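You operate a simulated robot arm through the tools that you are given. There is no shell and no other tool.

You run a simulated robot arm. Do the job below in one go: nothing can be reset, and whatever is moved stays where it is left.

JOB
View the piece through the lit magnifier; lay its tag on the mat.
Fine: the piece on the black mat; REDO if cracked, else PASS, from the tag box, shut after; lamp off, magnifier parked.

The check looks at the end state, three seconds after you hand in, the way a careful person would. Anything else that was tipped, shoved, dropped, spilled or broken makes it a failure.

ROBOT AND FRAMES
A 7-joint arm with a three-finger gripper, fixed in place. Base frame: the origin is on the floor under the middle of its stand, x ahead of it, y to its left, z up; the work surface is at about z = 1.2. Units: m, degrees, N and s.
It reaches about 1.342 m from its shoulder. Its first joint turns from -166.0 to 166.0 degrees. Payload 2.69 kg.
Tool frame: the origin (TCP) lies between the finger pads and is the grasp point; the fingertips stand 0.03 m ahead of it; z points along the fingers, y is the line along which they close. The gripper opens to 0.128 m; its body begins 0.117 m behind the TCP.
Orientation is told as [roll, pitch, yaw] about the base's x, y, z axes, in that order, counted from this pose: with the fingers straight down and closing along the base's y, the tool's x points along the base's -x, its y along +y and its z along -z.

CONTROLS
- The arm moves only by the tool send_rows. Its arguments are lists of equal length, an entry for each row: "slide": the shift along the tool's x, y, z in units of 30 mm (1.0 is 30 mm), a list of three; "dr": the turn, a rotation vector about the tool's x, y, z in units of 4 degrees (1.0 is 4 degrees), a list of three. In form: {"slide": [[x, y, z], ...], "dr": [[wx, wy, wz], ...]}. A call has 1 to 20 rows; each row shifts and turns the commanded pose from where the row before left it, along the tool's axes as they then stand. "hand" is the opening, from 0 (shut) to 1 (fully open), set as the call begins (left out, the last holds). A call with a number of a shift or a turn outside -1 to 1 is refused whole. Each row takes 0.2 s and may step no farther than 0.05 m and 8.6 degrees from the row before; otherwise, or with a gripper value out of range, the whole call is refused. Where a pose cannot be reached the arm comes as near as it can. A force on the tool above 90 N (or 10 N above the force at the start of the call, whichever is more), or a blocked arm, ends the call early, and 0.2 s more pass. The fingers move at their own pace (about 0.127 m/s each) and stop on an object; they squeeze with about 28 N. The grip force told is the motor's: it shows also when the fingers shut on nothing. Time passes only in rows, and 0.2 s behind the last, so rows that do not move let the fingers close. It gives the time, the measured TCP pose, the force on the tool (base axes), the opening and the grip force at its end, in the units of the frame above (readings bear some noise), with the torque about the TCP (base axes, N m) and any sound that the robot's microphone picked up.
- Cameras (640 x 400 px; columns grow to the right, rows downward): "scene" is fixed at [0.4, -0.5004, 1.6837]; the picture's right is [0.41, -0.91, 0.00], its down [-0.49, -0.22, -0.85] and it looks along [0.77, 0.35, -0.53] (base axes); focal length 214 px, centre (320, 200). "wrist" rides on the gripper at [0.058, 0.054, -0.131] in the tool frame; the picture's right is [-0.68, 0.74, 0.00], its down [-0.62, -0.57, -0.55] and it looks along [-0.40, -0.37, 0.84] (tool axes); focal length 234 px, centre (320, 200). There is no depth. A picture from a camera that has moved, and an enlarged one, comes with that camera's place and axes in the base frame and with its lens.
- snapshot(camera): a new picture of that camera. No time passes.
- raise_lower(by): moves the trunk up (or, below 0, down) by that many m; the arm rides with it, the base frame stays. It gives what a move gives, with no picture.
- zoom(camera, box): a new picture of the part [left, top, right, bottom] of that camera's present view, enlarged. No time passes.
- job_done(): hands the job in; it is judged then, once.

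Nothing tells you positions but the pictures and the camera data. Unless the task says otherwise, let go and move clear before handing in.

The tools are called after "Call:" by a JSON object that holds its "name" and its "arguments". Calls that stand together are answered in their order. send_rows: Moves the arm, as the interface text tells. Its arguments: {"type":"object","properties":{"slide":{"type":"array"},"dr":{"type":"array"},"hand":{"type":"number"}},"required":["slide","dr"]} The other tools are called the same way: raise_lower (by) moves the trunk up or down; snapshot (camera) takes a picture; zoom (camera, box) takes an enlarged picture of a part of a camera's view; job_done () hands the job in.

At the start:

```text
t: 0.0
position: [0.6527, -0.2465, 1.567]
ee_rot: [0.0, 0.0, 0.0]
force: [1.1, -0.1, 0.5]
torque: [-0.01, 0.0, -0.01]
opening: 0.128
finger_force: 0.1
trunk travel left (down, up): [-0.25, 0.1]
```

scene: 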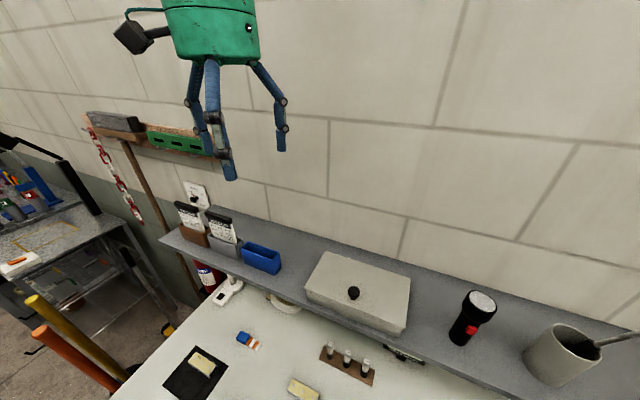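
wrist: 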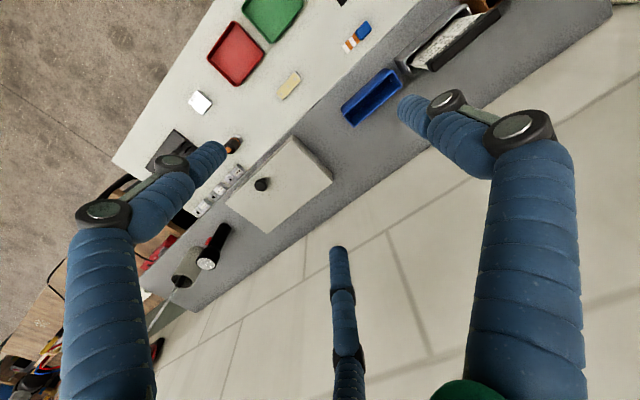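

I see a bench with a shelf behind it carrying tag-like cards, a blue bin, a lidded white box, a flashlight and a cup; on the bench are a black mat, trays and small pieces. I'll enlarge the views first to identify things.

Call:
{"name": "zoom", "arguments": {"camera": "scene", "box": [160, 180, 420, 400]}}

Call:
{"name": "zoom", "arguments": {"camera": "scene", "box": [380, 220, 640, 400]}}

Call:
{"name": "zoom", "arguments": {"camera": "wrist", "box": [100, 0, 400, 190]}}

Call:
{"name": "zoom", "arguments": {"camera": "wrist", "box": [60, 120, 360, 310]}}

```text
1.82 times, centred on (290, 290) of scene
camera zoom: at [0.4, -0.5004, 1.6837], right [0.41, -0.91, 0.0], down [-0.49, -0.22, -0.85], along [0.77, 0.35, -0.53], focal length 390 px, centre (374, 36)
```

zoom: 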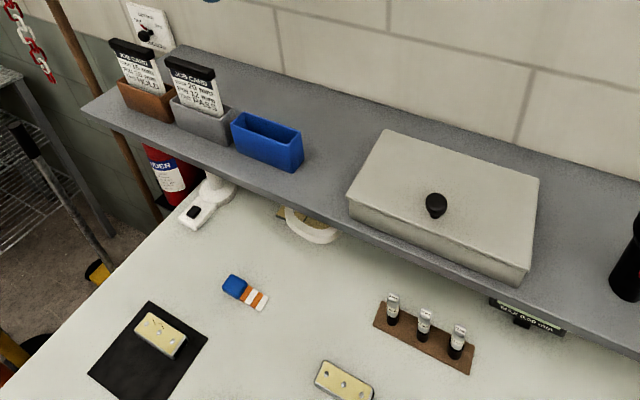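

```text
2.22 times, centred on (510, 310) of scene
camera zoom: at [0.4, -0.5004, 1.6837], right [0.41, -0.91, 0.0], down [-0.49, -0.22, -0.85], along [0.77, 0.35, -0.53], focal length 477 px, centre (-102, -44)
```

zoom: 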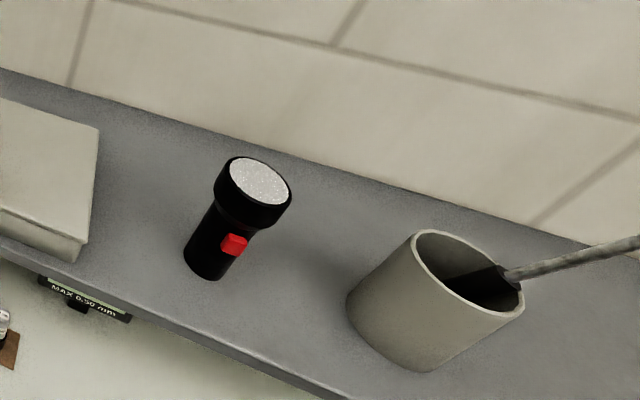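

```text
2.11 times, centred on (250, 95) of wrist
camera zoom: at [0.5944, -0.1933, 1.6972], right [0.68, 0.74, 0.0], down [0.62, -0.57, 0.55], along [0.4, -0.37, -0.84], focal length 493 px, centre (467, 421)
```

zoom: 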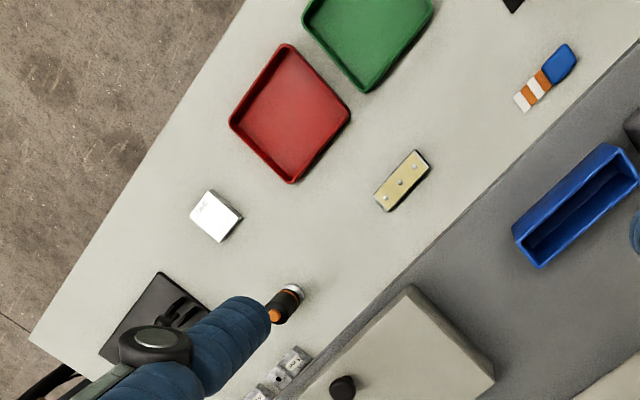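

```text
2.11 times, centred on (210, 215) of wrist
camera zoom: at [0.5944, -0.1933, 1.6972], right [0.68, 0.74, 0.0], down [0.62, -0.57, 0.55], along [0.4, -0.37, -0.84], focal length 493 px, centre (552, 168)
```

zoom: 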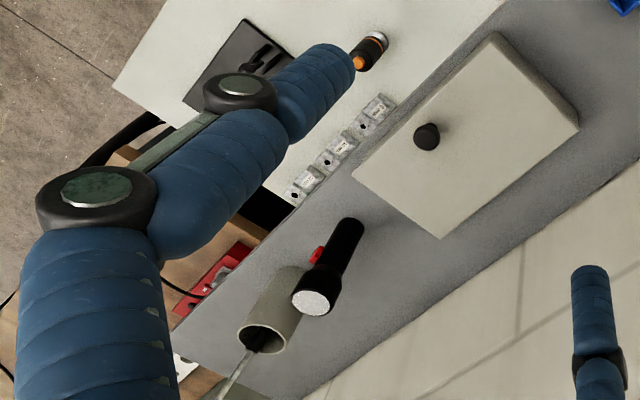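

The mat with a piece seems to be at about x 0.46, y -0.22, and a white ring device sits under the shelf. I'll look closer at the details before moving.

Call:
{"name": "zoom", "arguments": {"camera": "scene", "box": [190, 250, 320, 330]}}

Call:
{"name": "zoom", "arguments": {"camera": "scene", "box": [150, 320, 280, 400]}}

Call:
{"name": "zoom", "arguments": {"camera": "scene", "box": [280, 320, 430, 400]}}

Call:
{"name": "zoom", "arguments": {"camera": "wrist", "box": [140, 70, 300, 170]}}

Call:
{"name": "zoom", "arguments": {"camera": "scene", "box": [165, 170, 295, 260]}}

```text
4.92 times, centred on (255, 290) of scene
camera zoom: at [0.4, -0.5004, 1.6837], right [0.41, -0.91, 0.0], down [-0.49, -0.22, -0.85], along [0.77, 0.35, -0.53], focal length 1056 px, centre (640, -243)
```

zoom: 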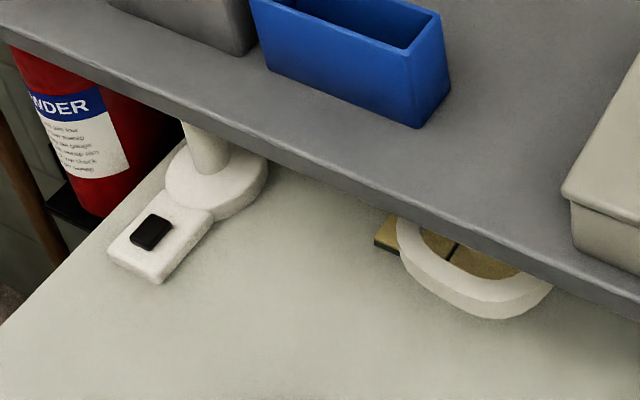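

```text
4.92 times, centred on (215, 360) of scene
camera zoom: at [0.4, -0.5004, 1.6837], right [0.41, -0.91, 0.0], down [-0.49, -0.22, -0.85], along [0.77, 0.35, -0.53], focal length 1056 px, centre (837, -588)
```

zoom: 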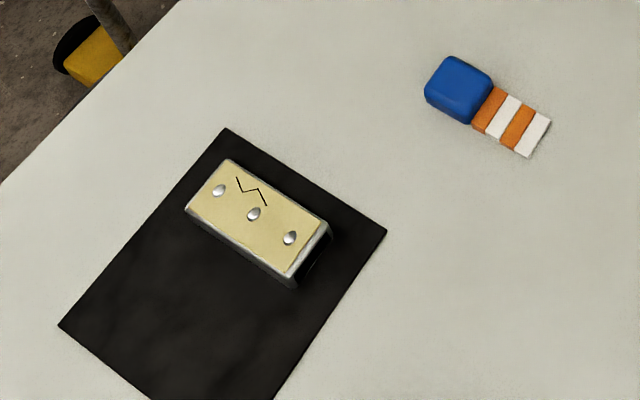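

```text
4.27 times, centred on (355, 360) of scene
camera zoom: at [0.4, -0.5004, 1.6837], right [0.41, -0.91, 0.0], down [-0.49, -0.22, -0.85], along [0.77, 0.35, -0.53], focal length 915 px, centre (171, -483)
```

zoom: 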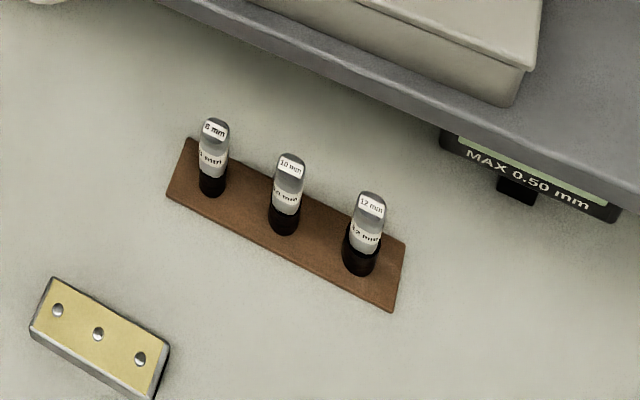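

```text
4.00 times, centred on (220, 120) of wrist
camera zoom: at [0.5944, -0.1933, 1.6972], right [0.68, 0.74, 0.0], down [0.62, -0.57, 0.55], along [0.4, -0.37, -0.84], focal length 937 px, centre (720, 520)
```

zoom: 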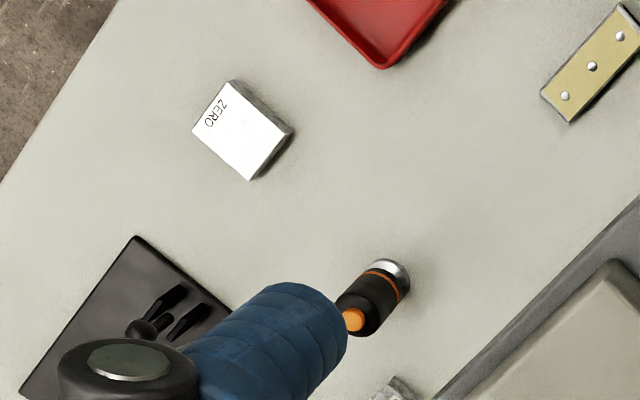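

```text
4.44 times, centred on (230, 215) of scene
camera zoom: at [0.4, -0.5004, 1.6837], right [0.41, -0.91, 0.0], down [-0.49, -0.22, -0.85], along [0.77, 0.35, -0.53], focal length 953 px, centre (720, 133)
```

zoom: 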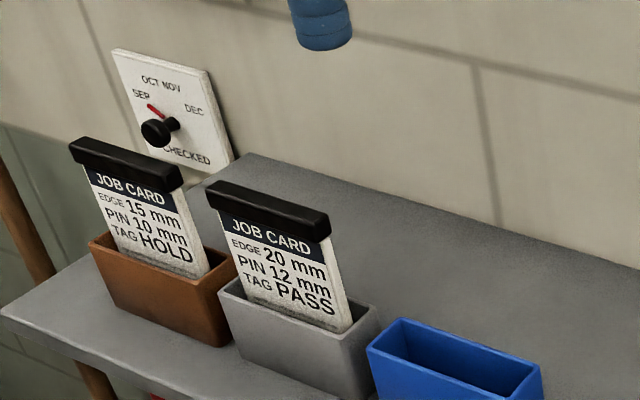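

The parallax between the two cameras suggests the shelf top is near z 1.2 while the bench with the mat may be lower. I'll check several more details before moving.

Call:
{"name": "zoom", "arguments": {"camera": "wrist", "box": [180, 140, 340, 240]}}

Call:
{"name": "zoom", "arguments": {"camera": "wrist", "box": [330, 0, 510, 120]}}

Call:
{"name": "zoom", "arguments": {"camera": "wrist", "box": [0, 240, 220, 400]}}

Call:
{"name": "zoom", "arguments": {"camera": "scene", "box": [360, 330, 460, 400]}}

Call:
{"name": "zoom", "arguments": {"camera": "scene", "box": [0, 100, 220, 260]}}

```text
4.00 times, centred on (260, 190) of wrist
camera zoom: at [0.5944, -0.1933, 1.6972], right [0.68, 0.74, 0.0], down [0.62, -0.57, 0.55], along [0.4, -0.37, -0.84], focal length 937 px, centre (560, 240)
```

zoom: 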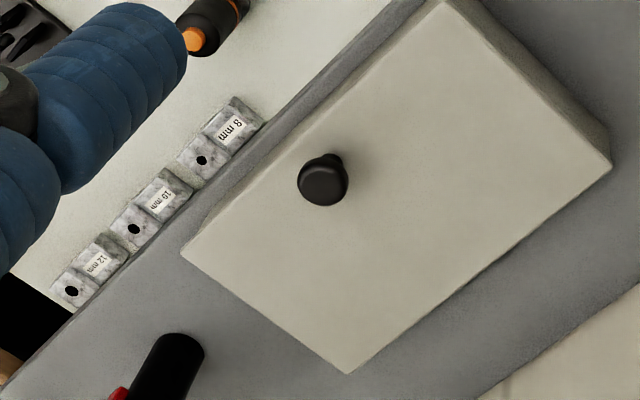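

```text
3.33 times, centred on (420, 60) of wrist
camera zoom: at [0.5944, -0.1933, 1.6972], right [0.68, 0.74, 0.0], down [0.62, -0.57, 0.55], along [0.4, -0.37, -0.84], focal length 781 px, centre (-13, 667)
```

zoom: 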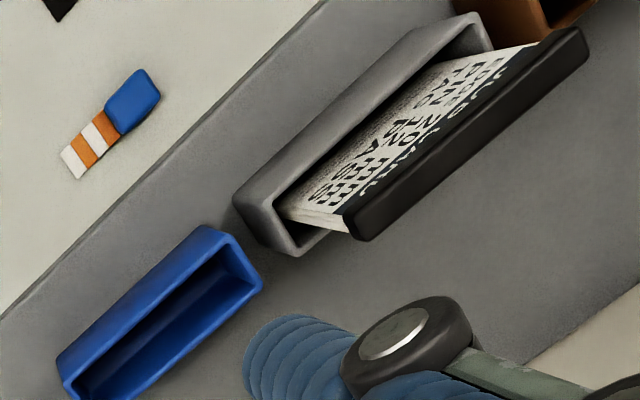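

```text
2.50 times, centred on (110, 320) of wrist
camera zoom: at [0.5944, -0.1933, 1.6972], right [0.68, 0.74, 0.0], down [0.62, -0.57, 0.55], along [0.4, -0.37, -0.84], focal length 585 px, centre (845, -100)
```

zoom: 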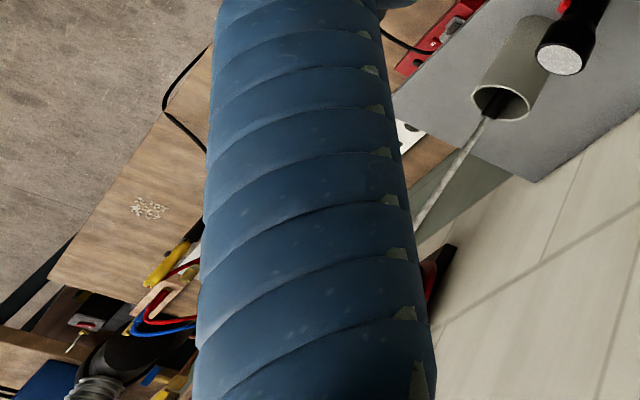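

```text
5.71 times, centred on (410, 365) of scene
camera zoom: at [0.4, -0.5004, 1.6837], right [0.41, -0.91, 0.0], down [-0.49, -0.22, -0.85], along [0.77, 0.35, -0.53], focal length 1226 px, centre (-194, -743)
```

zoom: 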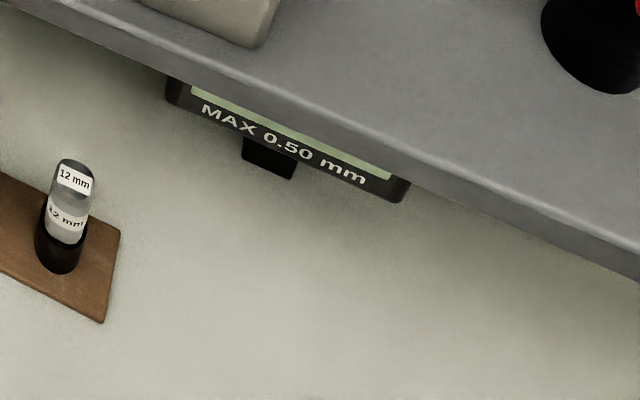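

```text
2.50 times, centred on (110, 180) of scene
camera zoom: at [0.4, -0.5004, 1.6837], right [0.41, -0.91, 0.0], down [-0.49, -0.22, -0.85], along [0.77, 0.35, -0.53], focal length 536 px, centre (845, 250)
```

zoom: 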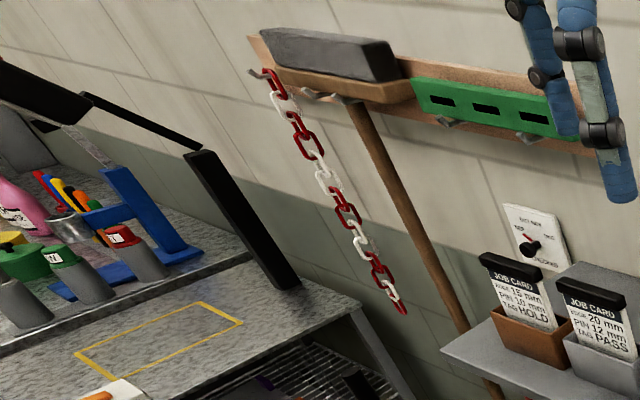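

The bench looks to be well below the shelf, and the lidded box is a candidate tag box. I'll back the hand away from the shelf and tilt the wrist camera downward to see the whole bench.

Call:
{"name": "send_rows", "arguments": {"slide": [[1, 0, 0], [1, 0, 0], [1, 0, 0], [1, 0, 0], [1, 0, 0], [1, 0, 0], [0, 0, 0], [0, 0, 0], [0, 0, 0], [0, 0, 0], [0, 0, 0], [0, 0, 0], [0, 0, 0]], "dr": [[0, 0, 0], [0, 0, 0], [0, 0, 0], [0, 0, 0], [0, 0, 0], [0, 0, 0], [-0.9, 0.97, 0], [-0.9, 0.97, 0], [-0.9, 0.97, 0], [-0.9, 0.97, 0], [-0.9, 0.97, 0], [-0.9, 0.97, 0], [0, 0, 0]]}}

Call:
{"name": "snapshot", "arguments": {"camera": "wrist"}}

Call:
{"name": "snapshot", "arguments": {"camera": "scene"}}

```text
t: 2.8
position: [0.4732, -0.247, 1.5672]
ee_rot: [22.9, 22.7, 4.5]
force: [-0.1, 0.1, -0.1]
torque: [0.01, 0.03, 0.05]
opening: 0.128
finger_force: 0.0
trunk travel left (down, up): [-0.25, 0.1]
```

```text
taken
camera wrist: at [0.474, -0.2485, 1.7192], right [0.68, 0.74, 0.0], down [0.74, -0.68, 0.03], along [0.02, -0.02, -1.0], focal length 234 px, centre (320, 200)
```

wrist: 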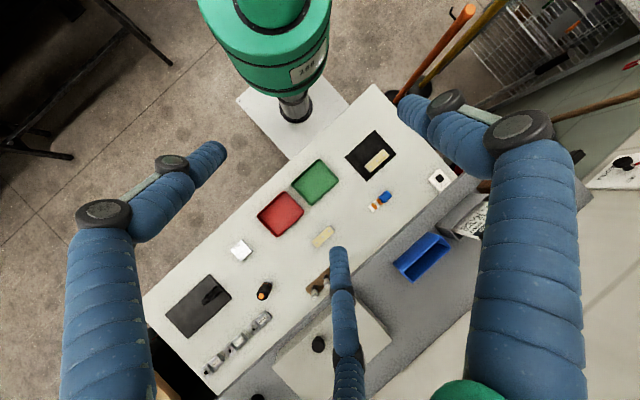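

```text
taken
```

scene: 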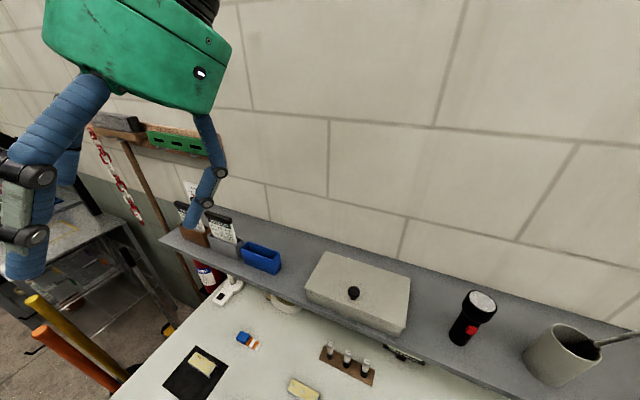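

The camera now looks straight down on the bench: mat with piece, trays, eraser, gauge blocks, and a switch near the shelf's left end. I'll enlarge this overhead view to fix positions.

Call:
{"name": "zoom", "arguments": {"camera": "wrist", "box": [330, 110, 490, 210]}}

Call:
{"name": "zoom", "arguments": {"camera": "wrist", "box": [250, 140, 410, 240]}}

Call:
{"name": "zoom", "arguments": {"camera": "wrist", "box": [140, 230, 300, 330]}}

Call:
{"name": "zoom", "arguments": {"camera": "wrist", "box": [190, 290, 350, 400]}}

Call:
{"name": "zoom", "arguments": {"camera": "wrist", "box": [380, 150, 520, 290]}}

```text
4.00 times, centred on (410, 160) of wrist
camera zoom: at [0.474, -0.2485, 1.7192], right [0.68, 0.74, 0.0], down [0.74, -0.68, 0.03], along [0.02, -0.02, -1.0], focal length 937 px, centre (-40, 360)
```

zoom: 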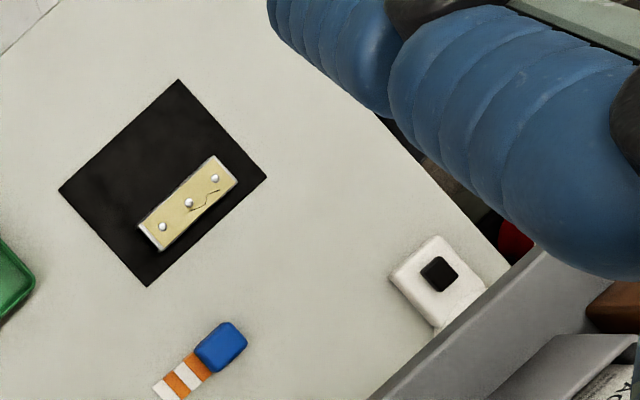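

```text
4.00 times, centred on (330, 190) of wrist
camera zoom: at [0.474, -0.2485, 1.7192], right [0.68, 0.74, 0.0], down [0.74, -0.68, 0.03], along [0.02, -0.02, -1.0], focal length 937 px, centre (280, 240)
```

zoom: 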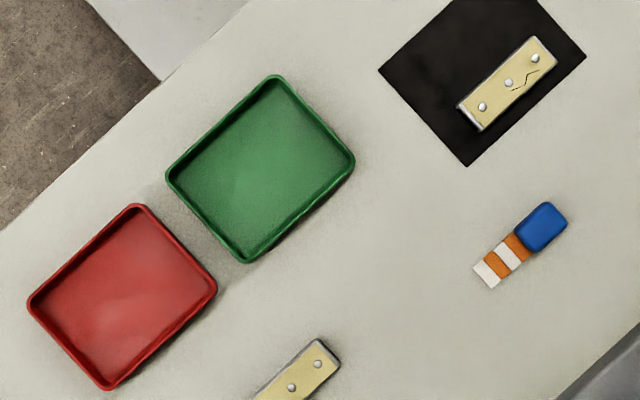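

```text
4.00 times, centred on (220, 280) of wrist
camera zoom: at [0.474, -0.2485, 1.7192], right [0.68, 0.74, 0.0], down [0.74, -0.68, 0.03], along [0.02, -0.02, -1.0], focal length 937 px, centre (720, -120)
```

zoom: 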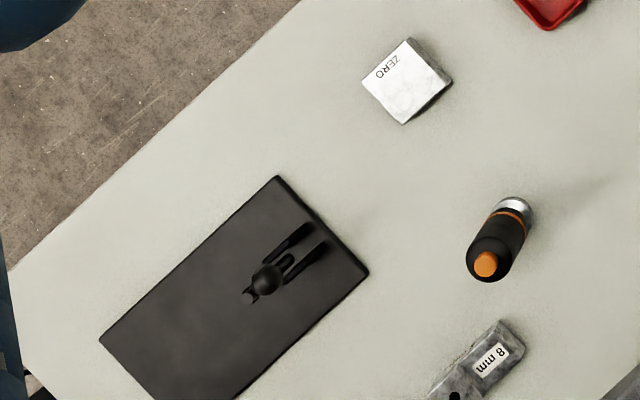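

```text
3.64 times, centred on (270, 345) of wrist
camera zoom: at [0.474, -0.2485, 1.7192], right [0.68, 0.74, 0.0], down [0.74, -0.68, 0.03], along [0.02, -0.02, -1.0], focal length 852 px, centre (502, -327)
```

zoom: 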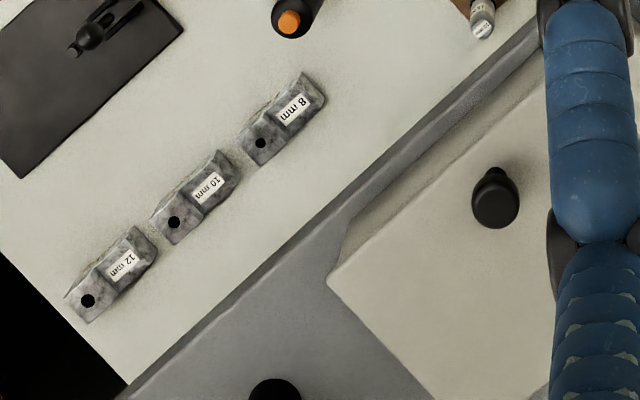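

```text
2.86 times, centred on (450, 220) of wrist
camera zoom: at [0.474, -0.2485, 1.7192], right [0.68, 0.74, 0.0], down [0.74, -0.68, 0.03], along [0.02, -0.02, -1.0], focal length 669 px, centre (-51, 143)
```

zoom: 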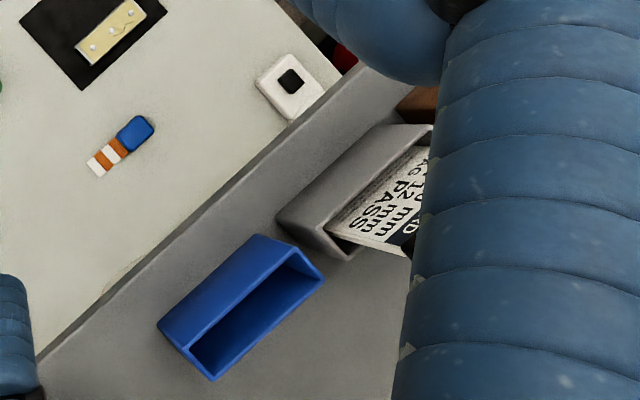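

Bench top is around z 0.82, shelf top around 1.2 (front edge x≈0.655). The mat is about x 0.44–0.56, y -0.09–0.07, the lamp switch about [0.73, 0.12, 0.84], and the lidded box knob about [0.69, -0.45, 1.265]. Next I lower the trunk and look under the shelf at the magnifier.

Call:
{"name": "send_rows", "arguments": {"slide": [[0, 0, 0], [0, 0, 0], [0, 0, 0], [0, 0, 0], [0, 0, 0], [0, 0, 0]], "dr": [[0.9, -0.97, 0], [0.9, -0.97, 0], [0.9, -0.97, 0], [0.9, -0.97, 0], [0.9, -0.97, 0], [0.9, -0.97, 0]]}}

Call:
{"name": "raise_lower", "arguments": {"by": -0.25}}

Call:
{"name": "snapshot", "arguments": {"camera": "scene"}}

Call:
{"name": "snapshot", "arguments": {"camera": "wrist"}}

```text
t: 4.2
position: [0.4718, -0.2465, 1.5671]
ee_rot: [-0.2, 0.0, -0.2]
force: [0.5, 0.3, -0.1]
torque: [-0.01, -0.04, 0.0]
opening: 0.1278
finger_force: 0.0
trunk travel left (down, up): [-0.25, 0.1]
```

```text
t: 6.8
position: [0.4738, -0.2479, 1.3182]
ee_rot: [0.0, 0.1, -0.1]
force: [0.8, 0.0, 0.2]
torque: [0.02, 0.01, -0.03]
opening: 0.128
finger_force: 0.1
trunk travel left (down, up): [0.0, 0.35]
```

```text
taken
```

scene: 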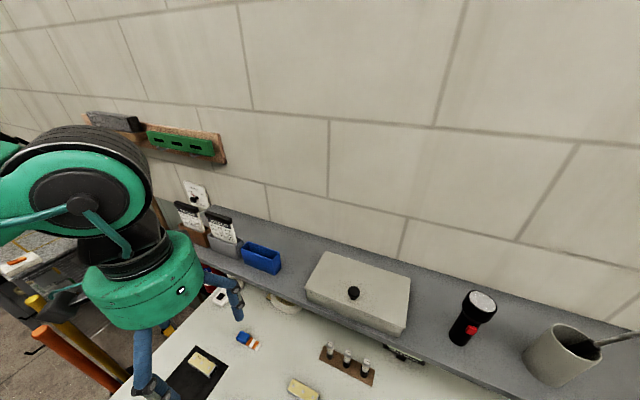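

```text
taken
camera wrist: at [0.4145, -0.1929, 1.4475], right [0.68, 0.74, 0.0], down [0.62, -0.57, 0.55], along [0.4, -0.37, -0.84], focal length 234 px, centre (320, 200)
```

wrist: 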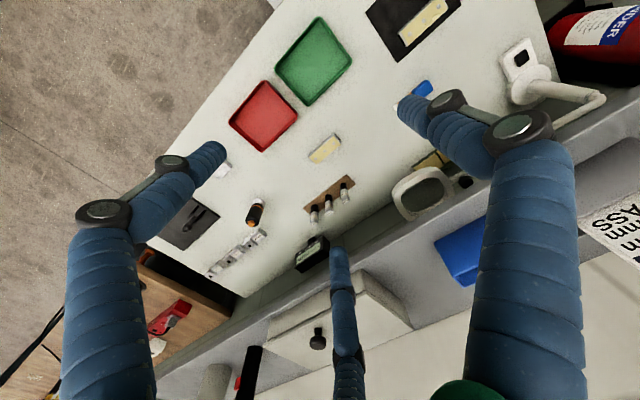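

Now the magnifier is visible: base with switch, column, and the ring head under the shelf. I'll zoom on it.

Call:
{"name": "zoom", "arguments": {"camera": "wrist", "box": [480, 20, 640, 120]}}

Call:
{"name": "zoom", "arguments": {"camera": "wrist", "box": [360, 130, 520, 230]}}

Call:
{"name": "zoom", "arguments": {"camera": "wrist", "box": [200, 180, 360, 280]}}

Call:
{"name": "zoom", "arguments": {"camera": "wrist", "box": [250, 260, 430, 380]}}

```text
4.00 times, centred on (560, 70) of wrist
camera zoom: at [0.4145, -0.1929, 1.4475], right [0.68, 0.74, 0.0], down [0.62, -0.57, 0.55], along [0.4, -0.37, -0.84], focal length 937 px, centre (-640, 720)
```

zoom: 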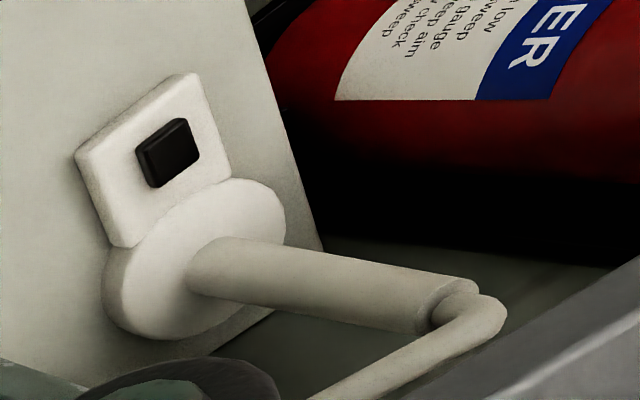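

```text
4.00 times, centred on (440, 180) of wrist
camera zoom: at [0.4145, -0.1929, 1.4475], right [0.68, 0.74, 0.0], down [0.62, -0.57, 0.55], along [0.4, -0.37, -0.84], focal length 937 px, centre (-160, 280)
```

zoom: 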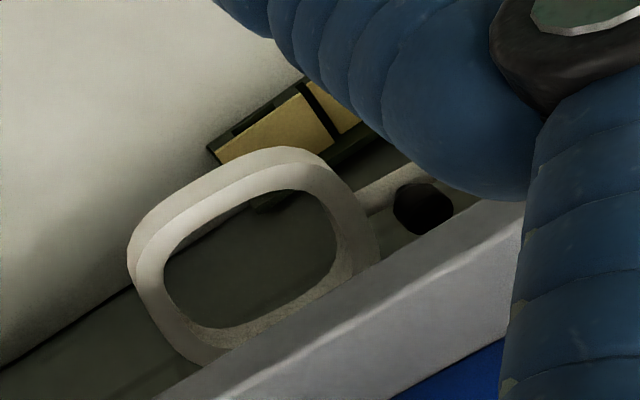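

```text
4.00 times, centred on (280, 230) of wrist
camera zoom: at [0.4145, -0.1929, 1.4475], right [0.68, 0.74, 0.0], down [0.62, -0.57, 0.55], along [0.4, -0.37, -0.84], focal length 937 px, centre (480, 80)
```

zoom: 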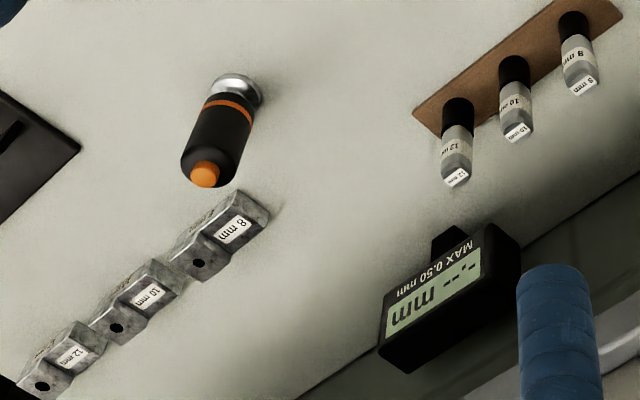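

```text
3.33 times, centred on (340, 320) of wrist
camera zoom: at [0.4145, -0.1929, 1.4475], right [0.68, 0.74, 0.0], down [0.62, -0.57, 0.55], along [0.4, -0.37, -0.84], focal length 781 px, centre (253, -200)
```

zoom: 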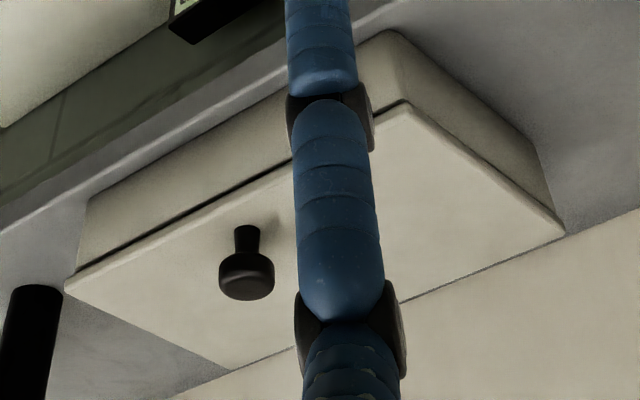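

The ring head hangs from a column-arm with a dark knob, and there's a yellow item behind it under the shelf. I'll drop lower and pitch the hand to look horizontally under the shelf.

Call:
{"name": "send_rows", "arguments": {"slide": [[0, 1, 1], [0, 1, 1], [0, 1, 1], [0, 1, 1], [0, 1, 1], [0, 0, 0.7], [0, 0, 0], [0, 0, 0], [0, 0, 0], [0, 0, 0], [0, 0, 0], [0, 0, 0], [0, 0, 0], [0, 0, 0], [0, 0, 0], [0, 0, 0], [0, 0, 0], [0, 0, 0], [0, 0, 0]], "dr": [[0, 0, 0], [0, 0, 0], [0, 0, 0], [0, 0, 0], [0, 0, 0], [0, 0, 0], [0, -1, 0], [0, -1, 0], [0, -1, 0], [0, -1, 0], [0, -1, 0], [0, -1, 0], [0, -1, 0], [0, -1, 0], [0, -1, 0], [0, -1, 0], [0, -1, 0], [0, -1, 0], [0, 0, 0]]}}

Call:
{"name": "snapshot", "arguments": {"camera": "wrist"}}

Call:
{"name": "snapshot", "arguments": {"camera": "scene"}}

```text
t: 10.8
position: [0.472, -0.0973, 1.1454]
ee_rot: [0.0, -48.0, 0.0]
force: [-0.5, -0.7, 0.5]
torque: [0.0, -0.01, 0.02]
opening: 0.1281
finger_force: 0.0
trunk travel left (down, up): [0.0, 0.35]
```

```text
taken
camera wrist: at [0.3365, -0.0428, 1.1894], right [0.45, 0.74, 0.5], down [0.0, -0.57, 0.82], along [0.89, -0.37, -0.26], focal length 234 px, centre (320, 200)
```

wrist: 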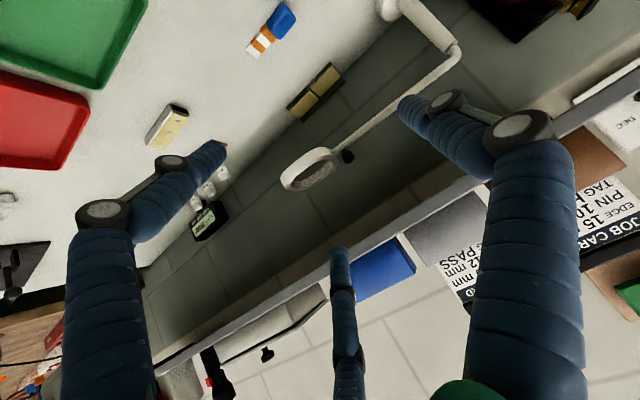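

```text
taken
```

scene: 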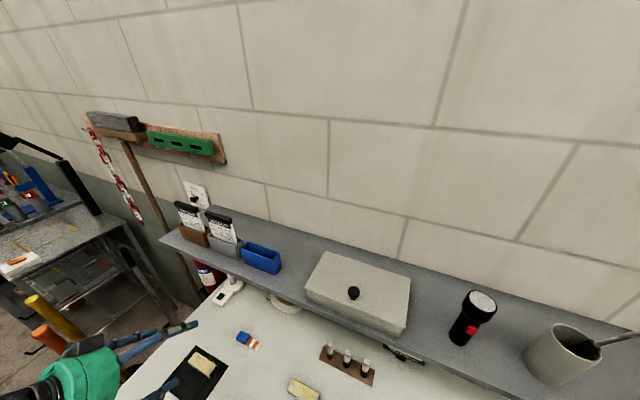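

The view is inverted but clear: column, horizontal arm, ring with a dark knob, and a yellow-and-dark item on the bench behind. I'll zoom in on these.

Call:
{"name": "zoom", "arguments": {"camera": "wrist", "box": [260, 0, 500, 150]}}

Call:
{"name": "zoom", "arguments": {"camera": "wrist", "box": [260, 120, 400, 208]}}

Call:
{"name": "zoom", "arguments": {"camera": "wrist", "box": [270, 50, 370, 112]}}

Call:
{"name": "zoom", "arguments": {"camera": "wrist", "box": [170, 150, 270, 250]}}

Call:
{"name": "zoom", "arguments": {"camera": "wrist", "box": [150, 260, 350, 390]}}

```text
2.67 times, centred on (380, 75) of wrist
camera zoom: at [0.3365, -0.0428, 1.1894], right [0.45, 0.74, 0.5], down [0.0, -0.57, 0.82], along [0.89, -0.37, -0.26], focal length 624 px, centre (160, 533)
```

zoom: 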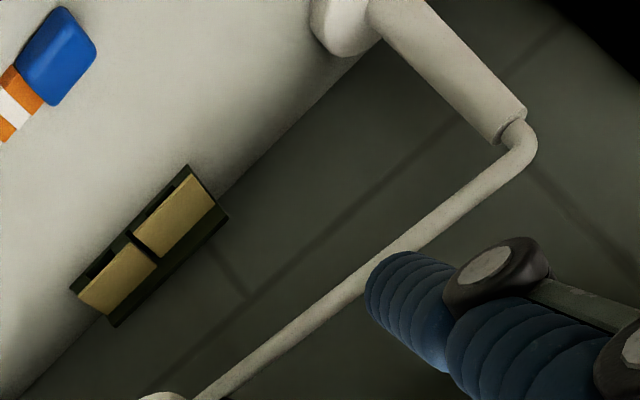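

```text
4.55 times, centred on (330, 164) of wrist
camera zoom: at [0.3365, -0.0428, 1.1894], right [0.45, 0.74, 0.5], down [0.0, -0.57, 0.82], along [0.89, -0.37, -0.26], focal length 1064 px, centre (274, 364)
```

zoom: 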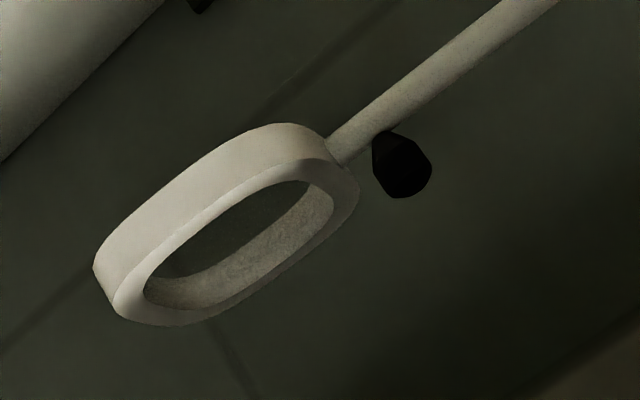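

```text
6.40 times, centred on (320, 81) of wrist
camera zoom: at [0.3365, -0.0428, 1.1894], right [0.45, 0.74, 0.5], down [0.0, -0.57, 0.82], along [0.89, -0.37, -0.26], focal length 1499 px, centre (320, 962)
```

zoom: 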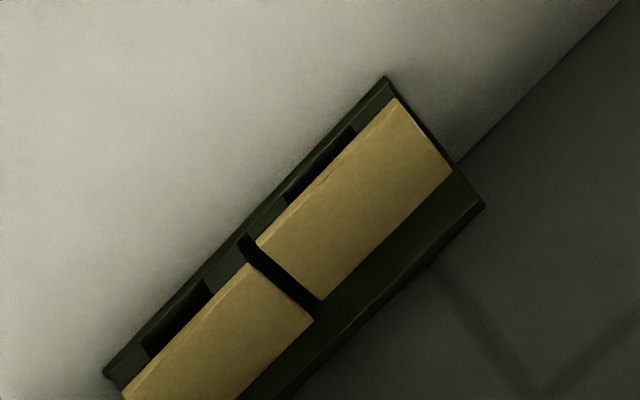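

```text
4.00 times, centred on (220, 200) of wrist
camera zoom: at [0.3365, -0.0428, 1.1894], right [0.45, 0.74, 0.5], down [0.0, -0.57, 0.82], along [0.89, -0.37, -0.26], focal length 937 px, centre (720, 200)
```

zoom: 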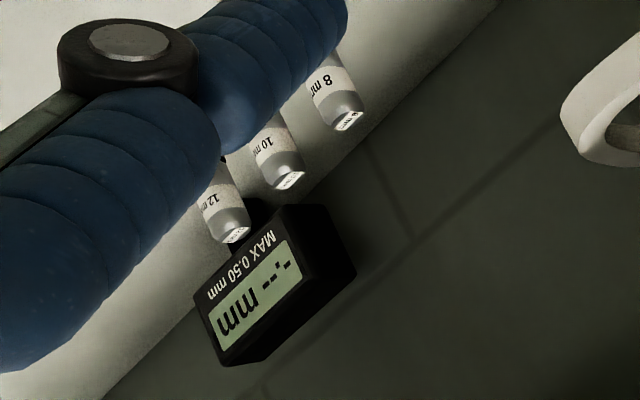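

```text
3.08 times, centred on (250, 325) of wrist
camera zoom: at [0.3365, -0.0428, 1.1894], right [0.45, 0.74, 0.5], down [0.0, -0.57, 0.82], along [0.89, -0.37, -0.26], focal length 720 px, centre (535, -185)
```

zoom: 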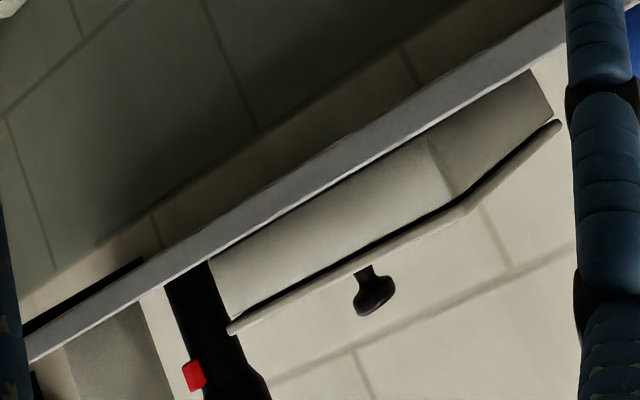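

The magnifier's column is near [0.805, 0.125], its ring near [0.77, -0.207, 1.0], with a dark knob near [0.79, -0.13, 1.02]; swinging it about 60° brings the ring over the mat. I'll close the fingers once in free air to learn how their tips meet.

Call:
{"name": "send_rows", "arguments": {"slide": [[0, 0, 0], [0, 0, 0], [0, 0, 0], [0, 0, 0], [0, 0, 0]], "dr": [[0, 0, 0], [0, 0, 0], [0, 0, 0], [0, 0, 0], [0, 0, 0]], "hand": 0}}

Call:
{"name": "snapshot", "arguments": {"camera": "wrist"}}

Call:
{"name": "zoom", "arguments": {"camera": "wrist", "box": [240, 0, 480, 150]}}

```text
t: 12.0
position: [0.4729, -0.0958, 1.1467]
ee_rot: [0.0, -48.0, -0.1]
force: [0.1, 0.5, -0.3]
torque: [0.02, -0.03, -0.01]
opening: 0.0022
finger_force: 28.3
trunk travel left (down, up): [0.0, 0.35]
```

```text
taken
camera wrist: at [0.3366, -0.0428, 1.1895], right [0.45, 0.74, 0.5], down [0.0, -0.57, 0.82], along [0.89, -0.37, -0.26], focal length 234 px, centre (320, 200)
```

wrist: 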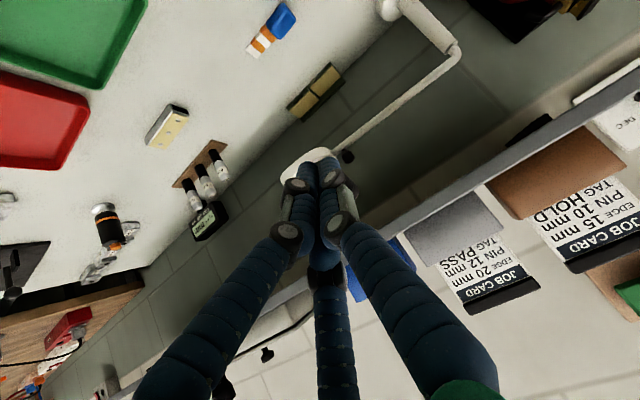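

```text
2.67 times, centred on (360, 75) of wrist
camera zoom: at [0.3366, -0.0428, 1.1895], right [0.45, 0.74, 0.5], down [0.0, -0.57, 0.82], along [0.89, -0.37, -0.26], focal length 624 px, centre (213, 533)
```

zoom: 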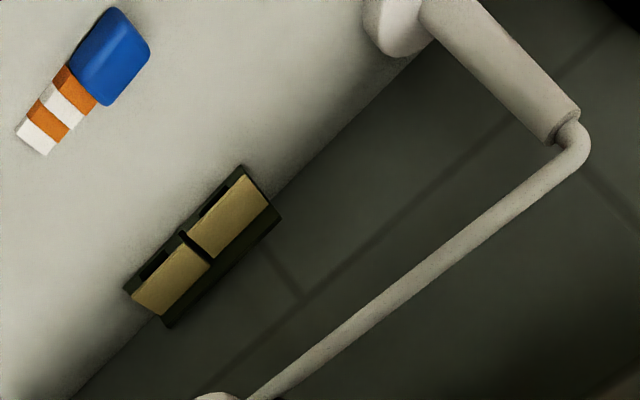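

The three fingers meet in a compact point ahead of the palm, good for pressing a button. I'll move closer and lower, in free space, to inspect the dark green/yellow item and the lamp switch under the shelf.

Call:
{"name": "send_rows", "arguments": {"slide": [[0.389, 0.333, 0.99], [0.389, 0.333, 0.99], [0.389, 0.333, 0.99], [0.389, 0.333, 0.99], [0.389, 0.333, 0.99], [0.389, 0.333, 0.99], [0.389, 0.333, 0.99]], "dr": [[0, 0, 0], [0, 0, 0], [0, 0, 0], [0, 0, 0], [0, 0, 0], [0, 0, 0], [0, 0, 0]]}}

Call:
{"name": "snapshot", "arguments": {"camera": "wrist"}}

Call:
{"name": "snapshot", "arguments": {"camera": "scene"}}

```text
t: 13.6
position: [0.574, -0.0265, 0.9484]
ee_rot: [0.1, -48.1, 0.1]
force: [0.2, 0.9, 0.4]
torque: [0.04, -0.04, -0.05]
opening: 0.0023
finger_force: 28.5
trunk travel left (down, up): [0.0, 0.35]
```

```text
taken
camera wrist: at [0.4367, 0.0274, 0.9905], right [0.45, 0.74, 0.5], down [0.0, -0.57, 0.82], along [0.89, -0.37, -0.26], focal length 234 px, centre (320, 200)
```

wrist: 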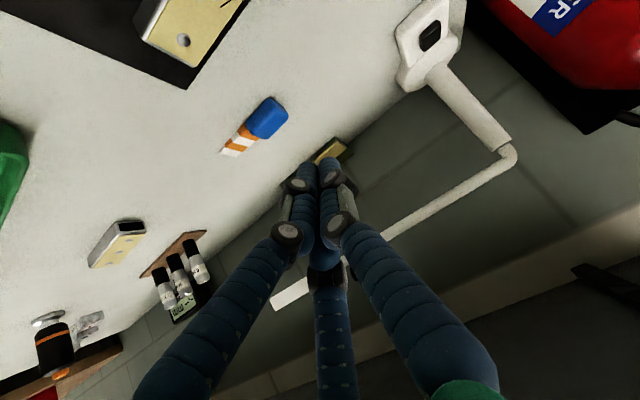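

```text
taken
```

scene: 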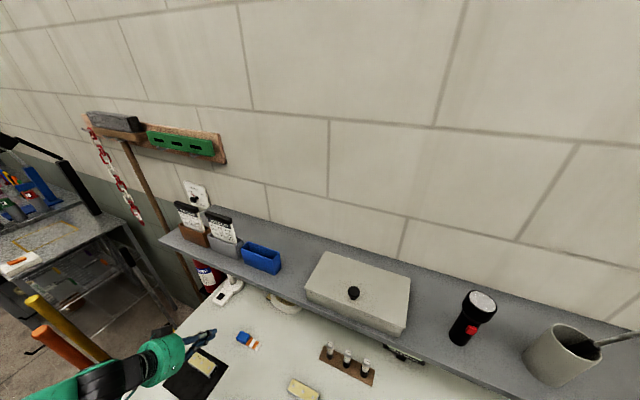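

The fingers hide the yellow item from here, but the switch is in clear view. I'll zoom on the switch and column base.

Call:
{"name": "zoom", "arguments": {"camera": "wrist", "box": [380, 0, 540, 100]}}

Call:
{"name": "zoom", "arguments": {"camera": "wrist", "box": [270, 110, 370, 172]}}

Call:
{"name": "zoom", "arguments": {"camera": "wrist", "box": [120, 0, 280, 100]}}

```text
4.00 times, centred on (460, 50) of wrist
camera zoom: at [0.4367, 0.0274, 0.9905], right [0.45, 0.74, 0.5], down [0.0, -0.57, 0.82], along [0.89, -0.37, -0.26], focal length 937 px, centre (-240, 800)
```

zoom: 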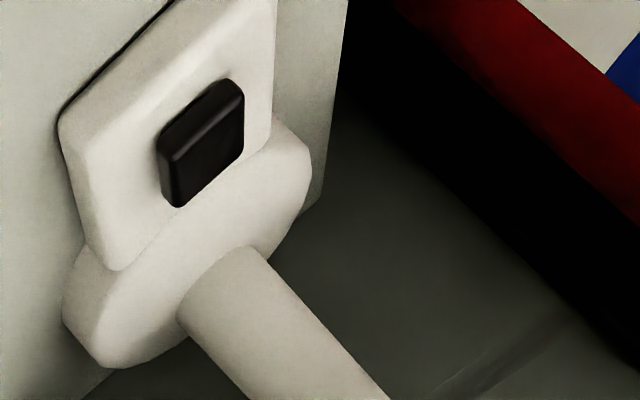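

```text
6.40 times, centred on (320, 141) of wrist
camera zoom: at [0.4367, 0.0274, 0.9905], right [0.45, 0.74, 0.5], down [0.0, -0.57, 0.82], along [0.89, -0.37, -0.26], focal length 1499 px, centre (320, 578)
```

zoom: 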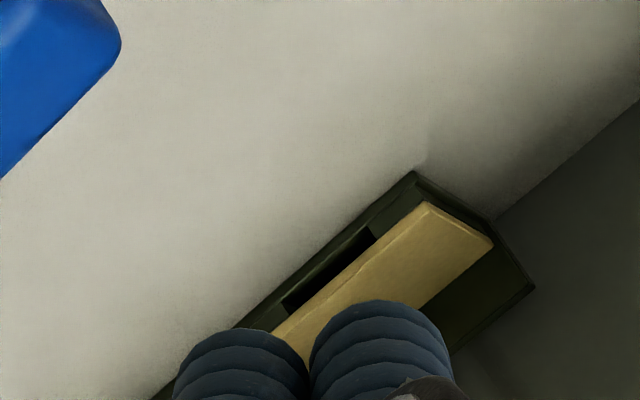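

```text
4.00 times, centred on (200, 50) of wrist
camera zoom: at [0.4367, 0.0274, 0.9905], right [0.45, 0.74, 0.5], down [0.0, -0.57, 0.82], along [0.89, -0.37, -0.26], focal length 937 px, centre (800, 800)
```

zoom: 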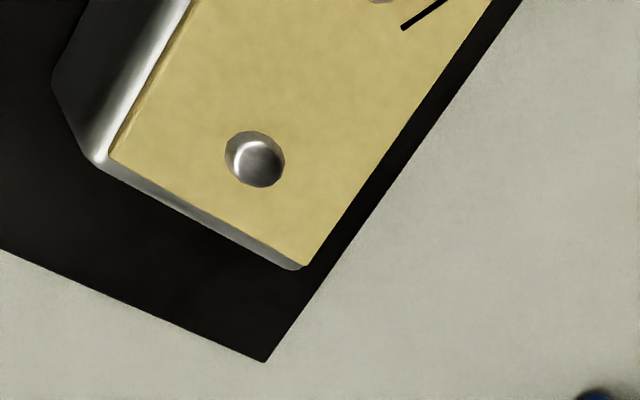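

The switch is a black raised button on the white pad. I'll shift up and right so the fingers stop covering the green/yellow item.

Call:
{"name": "send_rows", "arguments": {"slide": [[-0.82, -0.77, -0.09], [-0.82, -0.77, -0.09], [-0.82, -0.77, -0.09], [-0.82, -0.77, -0.09]], "dr": [[0, 0, 0], [0, 0, 0], [0, 0, 0], [0, 0, 0]]}}

Call:
{"name": "snapshot", "arguments": {"camera": "wrist"}}

Call:
{"name": "zoom", "arguments": {"camera": "wrist", "box": [240, 20, 400, 120]}}

Call:
{"name": "zoom", "arguments": {"camera": "wrist", "box": [220, 120, 380, 220]}}

```text
t: 14.6
position: [0.6297, -0.1189, 1.0263]
ee_rot: [0.0, -48.0, 0.0]
force: [-0.8, 0.3, 0.6]
torque: [0.01, 0.01, 0.01]
opening: 0.0024
finger_force: 27.4
trunk travel left (down, up): [0.0, 0.35]
```

```text
taken
camera wrist: at [0.4943, -0.0661, 1.0704], right [0.45, 0.74, 0.5], down [0.0, -0.57, 0.82], along [0.89, -0.37, -0.26], focal length 234 px, centre (320, 200)
```

wrist: 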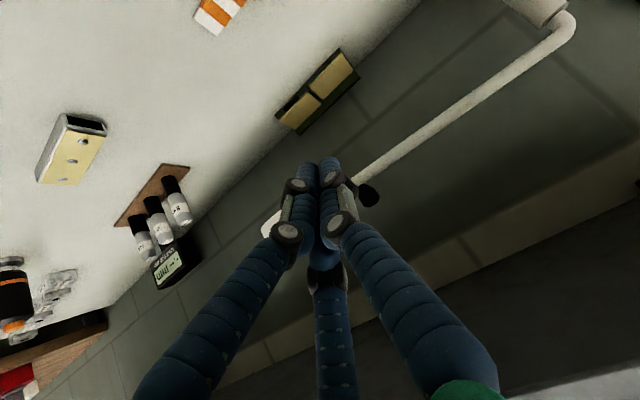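

```text
4.00 times, centred on (320, 70) of wrist
camera zoom: at [0.4943, -0.0661, 1.0704], right [0.45, 0.74, 0.5], down [0.0, -0.57, 0.82], along [0.89, -0.37, -0.26], focal length 937 px, centre (320, 720)
```

zoom: 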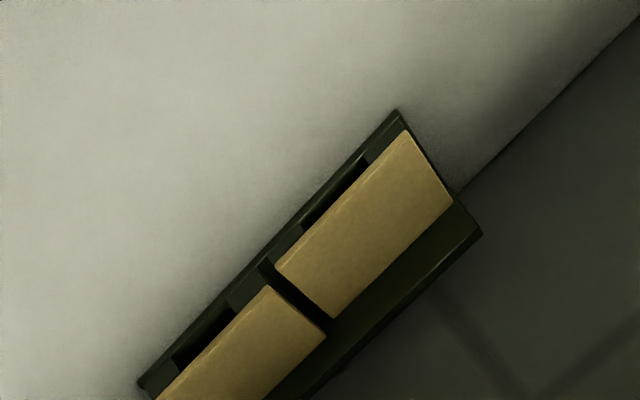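

```text
4.00 times, centred on (300, 170) of wrist
camera zoom: at [0.4943, -0.0661, 1.0704], right [0.45, 0.74, 0.5], down [0.0, -0.57, 0.82], along [0.89, -0.37, -0.26], focal length 937 px, centre (400, 320)
```

zoom: 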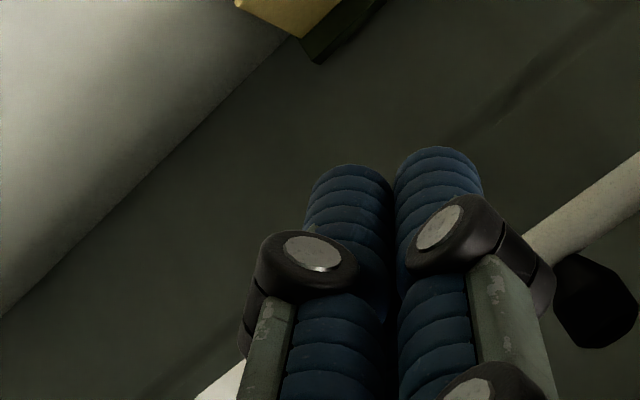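

The green holder looks like a rack with two plain yellow blocks, no lid, so the lidded shelf box is the tag-box candidate. Next I'll bring the closed fingertips near the lamp button at about [0.733, 0.126, 0.832] to prepare the press.

Call:
{"name": "send_rows", "arguments": {"slide": [[0.233, 0.926, 0.161], [0.233, 0.926, 0.161], [0.233, 0.926, 0.161], [0.233, 0.926, 0.161], [0.233, 0.926, 0.161], [0.233, 0.926, 0.161], [0.233, 0.926, 0.161], [0.233, 0.926, 0.161], [0.233, 0.926, 0.161], [-0.107, 0, 0.95], [-0.107, 0, 0.95], [-0.107, 0, 0.95], [0, 0, 0]], "dr": [[0, 0, 0], [0, 0, 0], [0, 0, 0], [0, 0, 0], [0, 0, 0], [0, 0, 0], [0, 0, 0], [0, 0, 0], [0, 0, 0], [0, 0, 0], [0, 0, 0], [0, 0, 0], [0, 0, 0]]}}

Call:
{"name": "snapshot", "arguments": {"camera": "wrist"}}

Call:
{"name": "zoom", "arguments": {"camera": "scene", "box": [150, 240, 310, 340]}}

Call:
{"name": "zoom", "arguments": {"camera": "wrist", "box": [270, 90, 370, 152]}}

```text
t: 17.4
position: [0.6907, 0.1308, 0.8995]
ee_rot: [0.0, -47.9, -0.1]
force: [-0.1, 0.6, -0.5]
torque: [0.01, -0.02, 0.03]
opening: 0.0019
finger_force: 28.1
trunk travel left (down, up): [0.0, 0.35]
```

```text
taken
camera wrist: at [0.5548, 0.1846, 0.944], right [0.45, 0.74, 0.5], down [0.0, -0.57, 0.82], along [0.89, -0.37, -0.26], focal length 234 px, centre (320, 200)
```

wrist: 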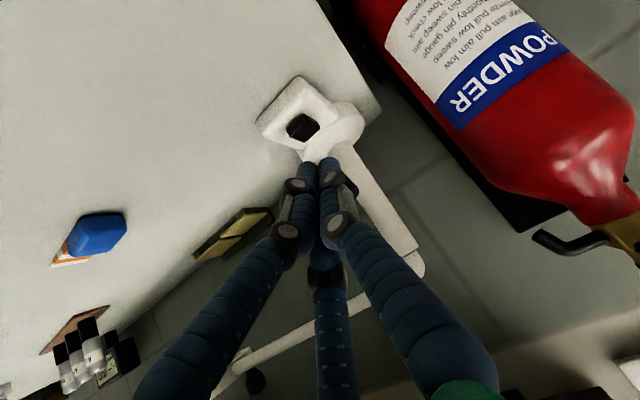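

```text
4.00 times, centred on (230, 290) of scene
camera zoom: at [0.4, -0.5004, 1.6837], right [0.41, -0.91, 0.0], down [-0.49, -0.22, -0.85], along [0.77, 0.35, -0.53], focal length 858 px, centre (680, -160)
```

zoom: 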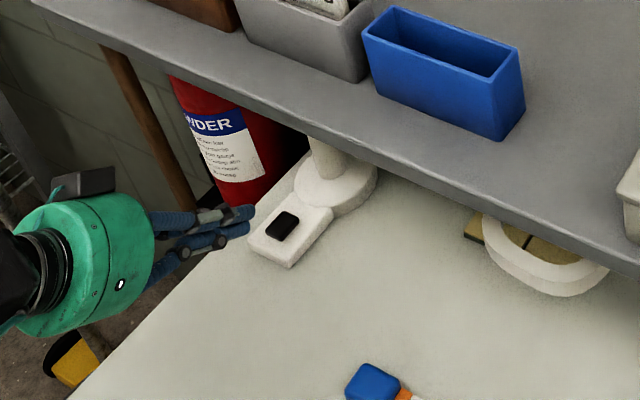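

```text
6.40 times, centred on (320, 121) of wrist
camera zoom: at [0.5548, 0.1846, 0.944], right [0.45, 0.74, 0.5], down [0.0, -0.57, 0.82], along [0.89, -0.37, -0.26], focal length 1499 px, centre (320, 706)
```

zoom: 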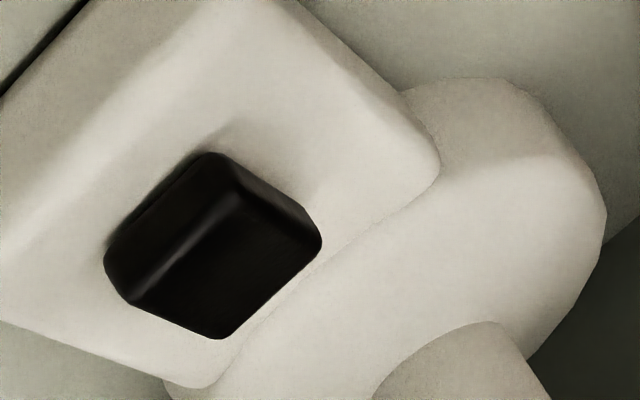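

The fingertips are a few centimetres from the button, which triangulates to about [0.734, 0.131, 0.831]. I'll move to roughly 1 cm above it and check alignment.

Call:
{"name": "send_rows", "arguments": {"slide": [[-0.073, 0.083, 0.74], [-0.073, 0.083, 0.74], [0, 0, 0]], "dr": [[0, 0, 0], [0, 0, 0], [0, 0, 0]]}}

Call:
{"name": "zoom", "arguments": {"camera": "scene", "box": [180, 260, 260, 310]}}

Call:
{"name": "zoom", "arguments": {"camera": "wrist", "box": [240, 110, 400, 210]}}

```text
t: 18.2
position: [0.7269, 0.1357, 0.8752]
ee_rot: [0.0, -48.0, -0.1]
force: [0.0, 0.4, -0.4]
torque: [-0.02, 0.05, -0.02]
opening: 0.0021
finger_force: 27.2
trunk travel left (down, up): [0.0, 0.35]
```

```text
8.00 times, centred on (220, 285) of scene
camera zoom: at [0.4, -0.5004, 1.6837], right [0.41, -0.91, 0.0], down [-0.49, -0.22, -0.85], along [0.77, 0.35, -0.53], focal length 1716 px, centre (1120, -480)
```

zoom: 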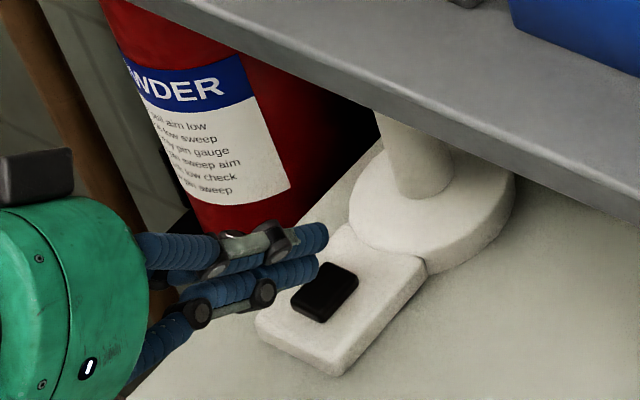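

```text
4.00 times, centred on (320, 160) of wrist
camera zoom: at [0.5897, 0.1894, 0.9173], right [0.45, 0.74, 0.5], down [0.0, -0.57, 0.82], along [0.89, -0.37, -0.26], focal length 937 px, centre (320, 360)
```

zoom: 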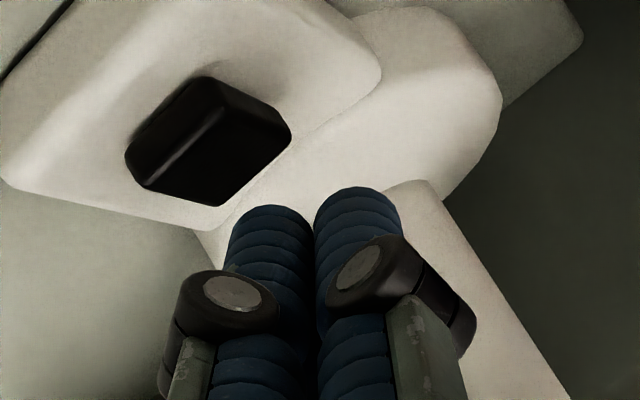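

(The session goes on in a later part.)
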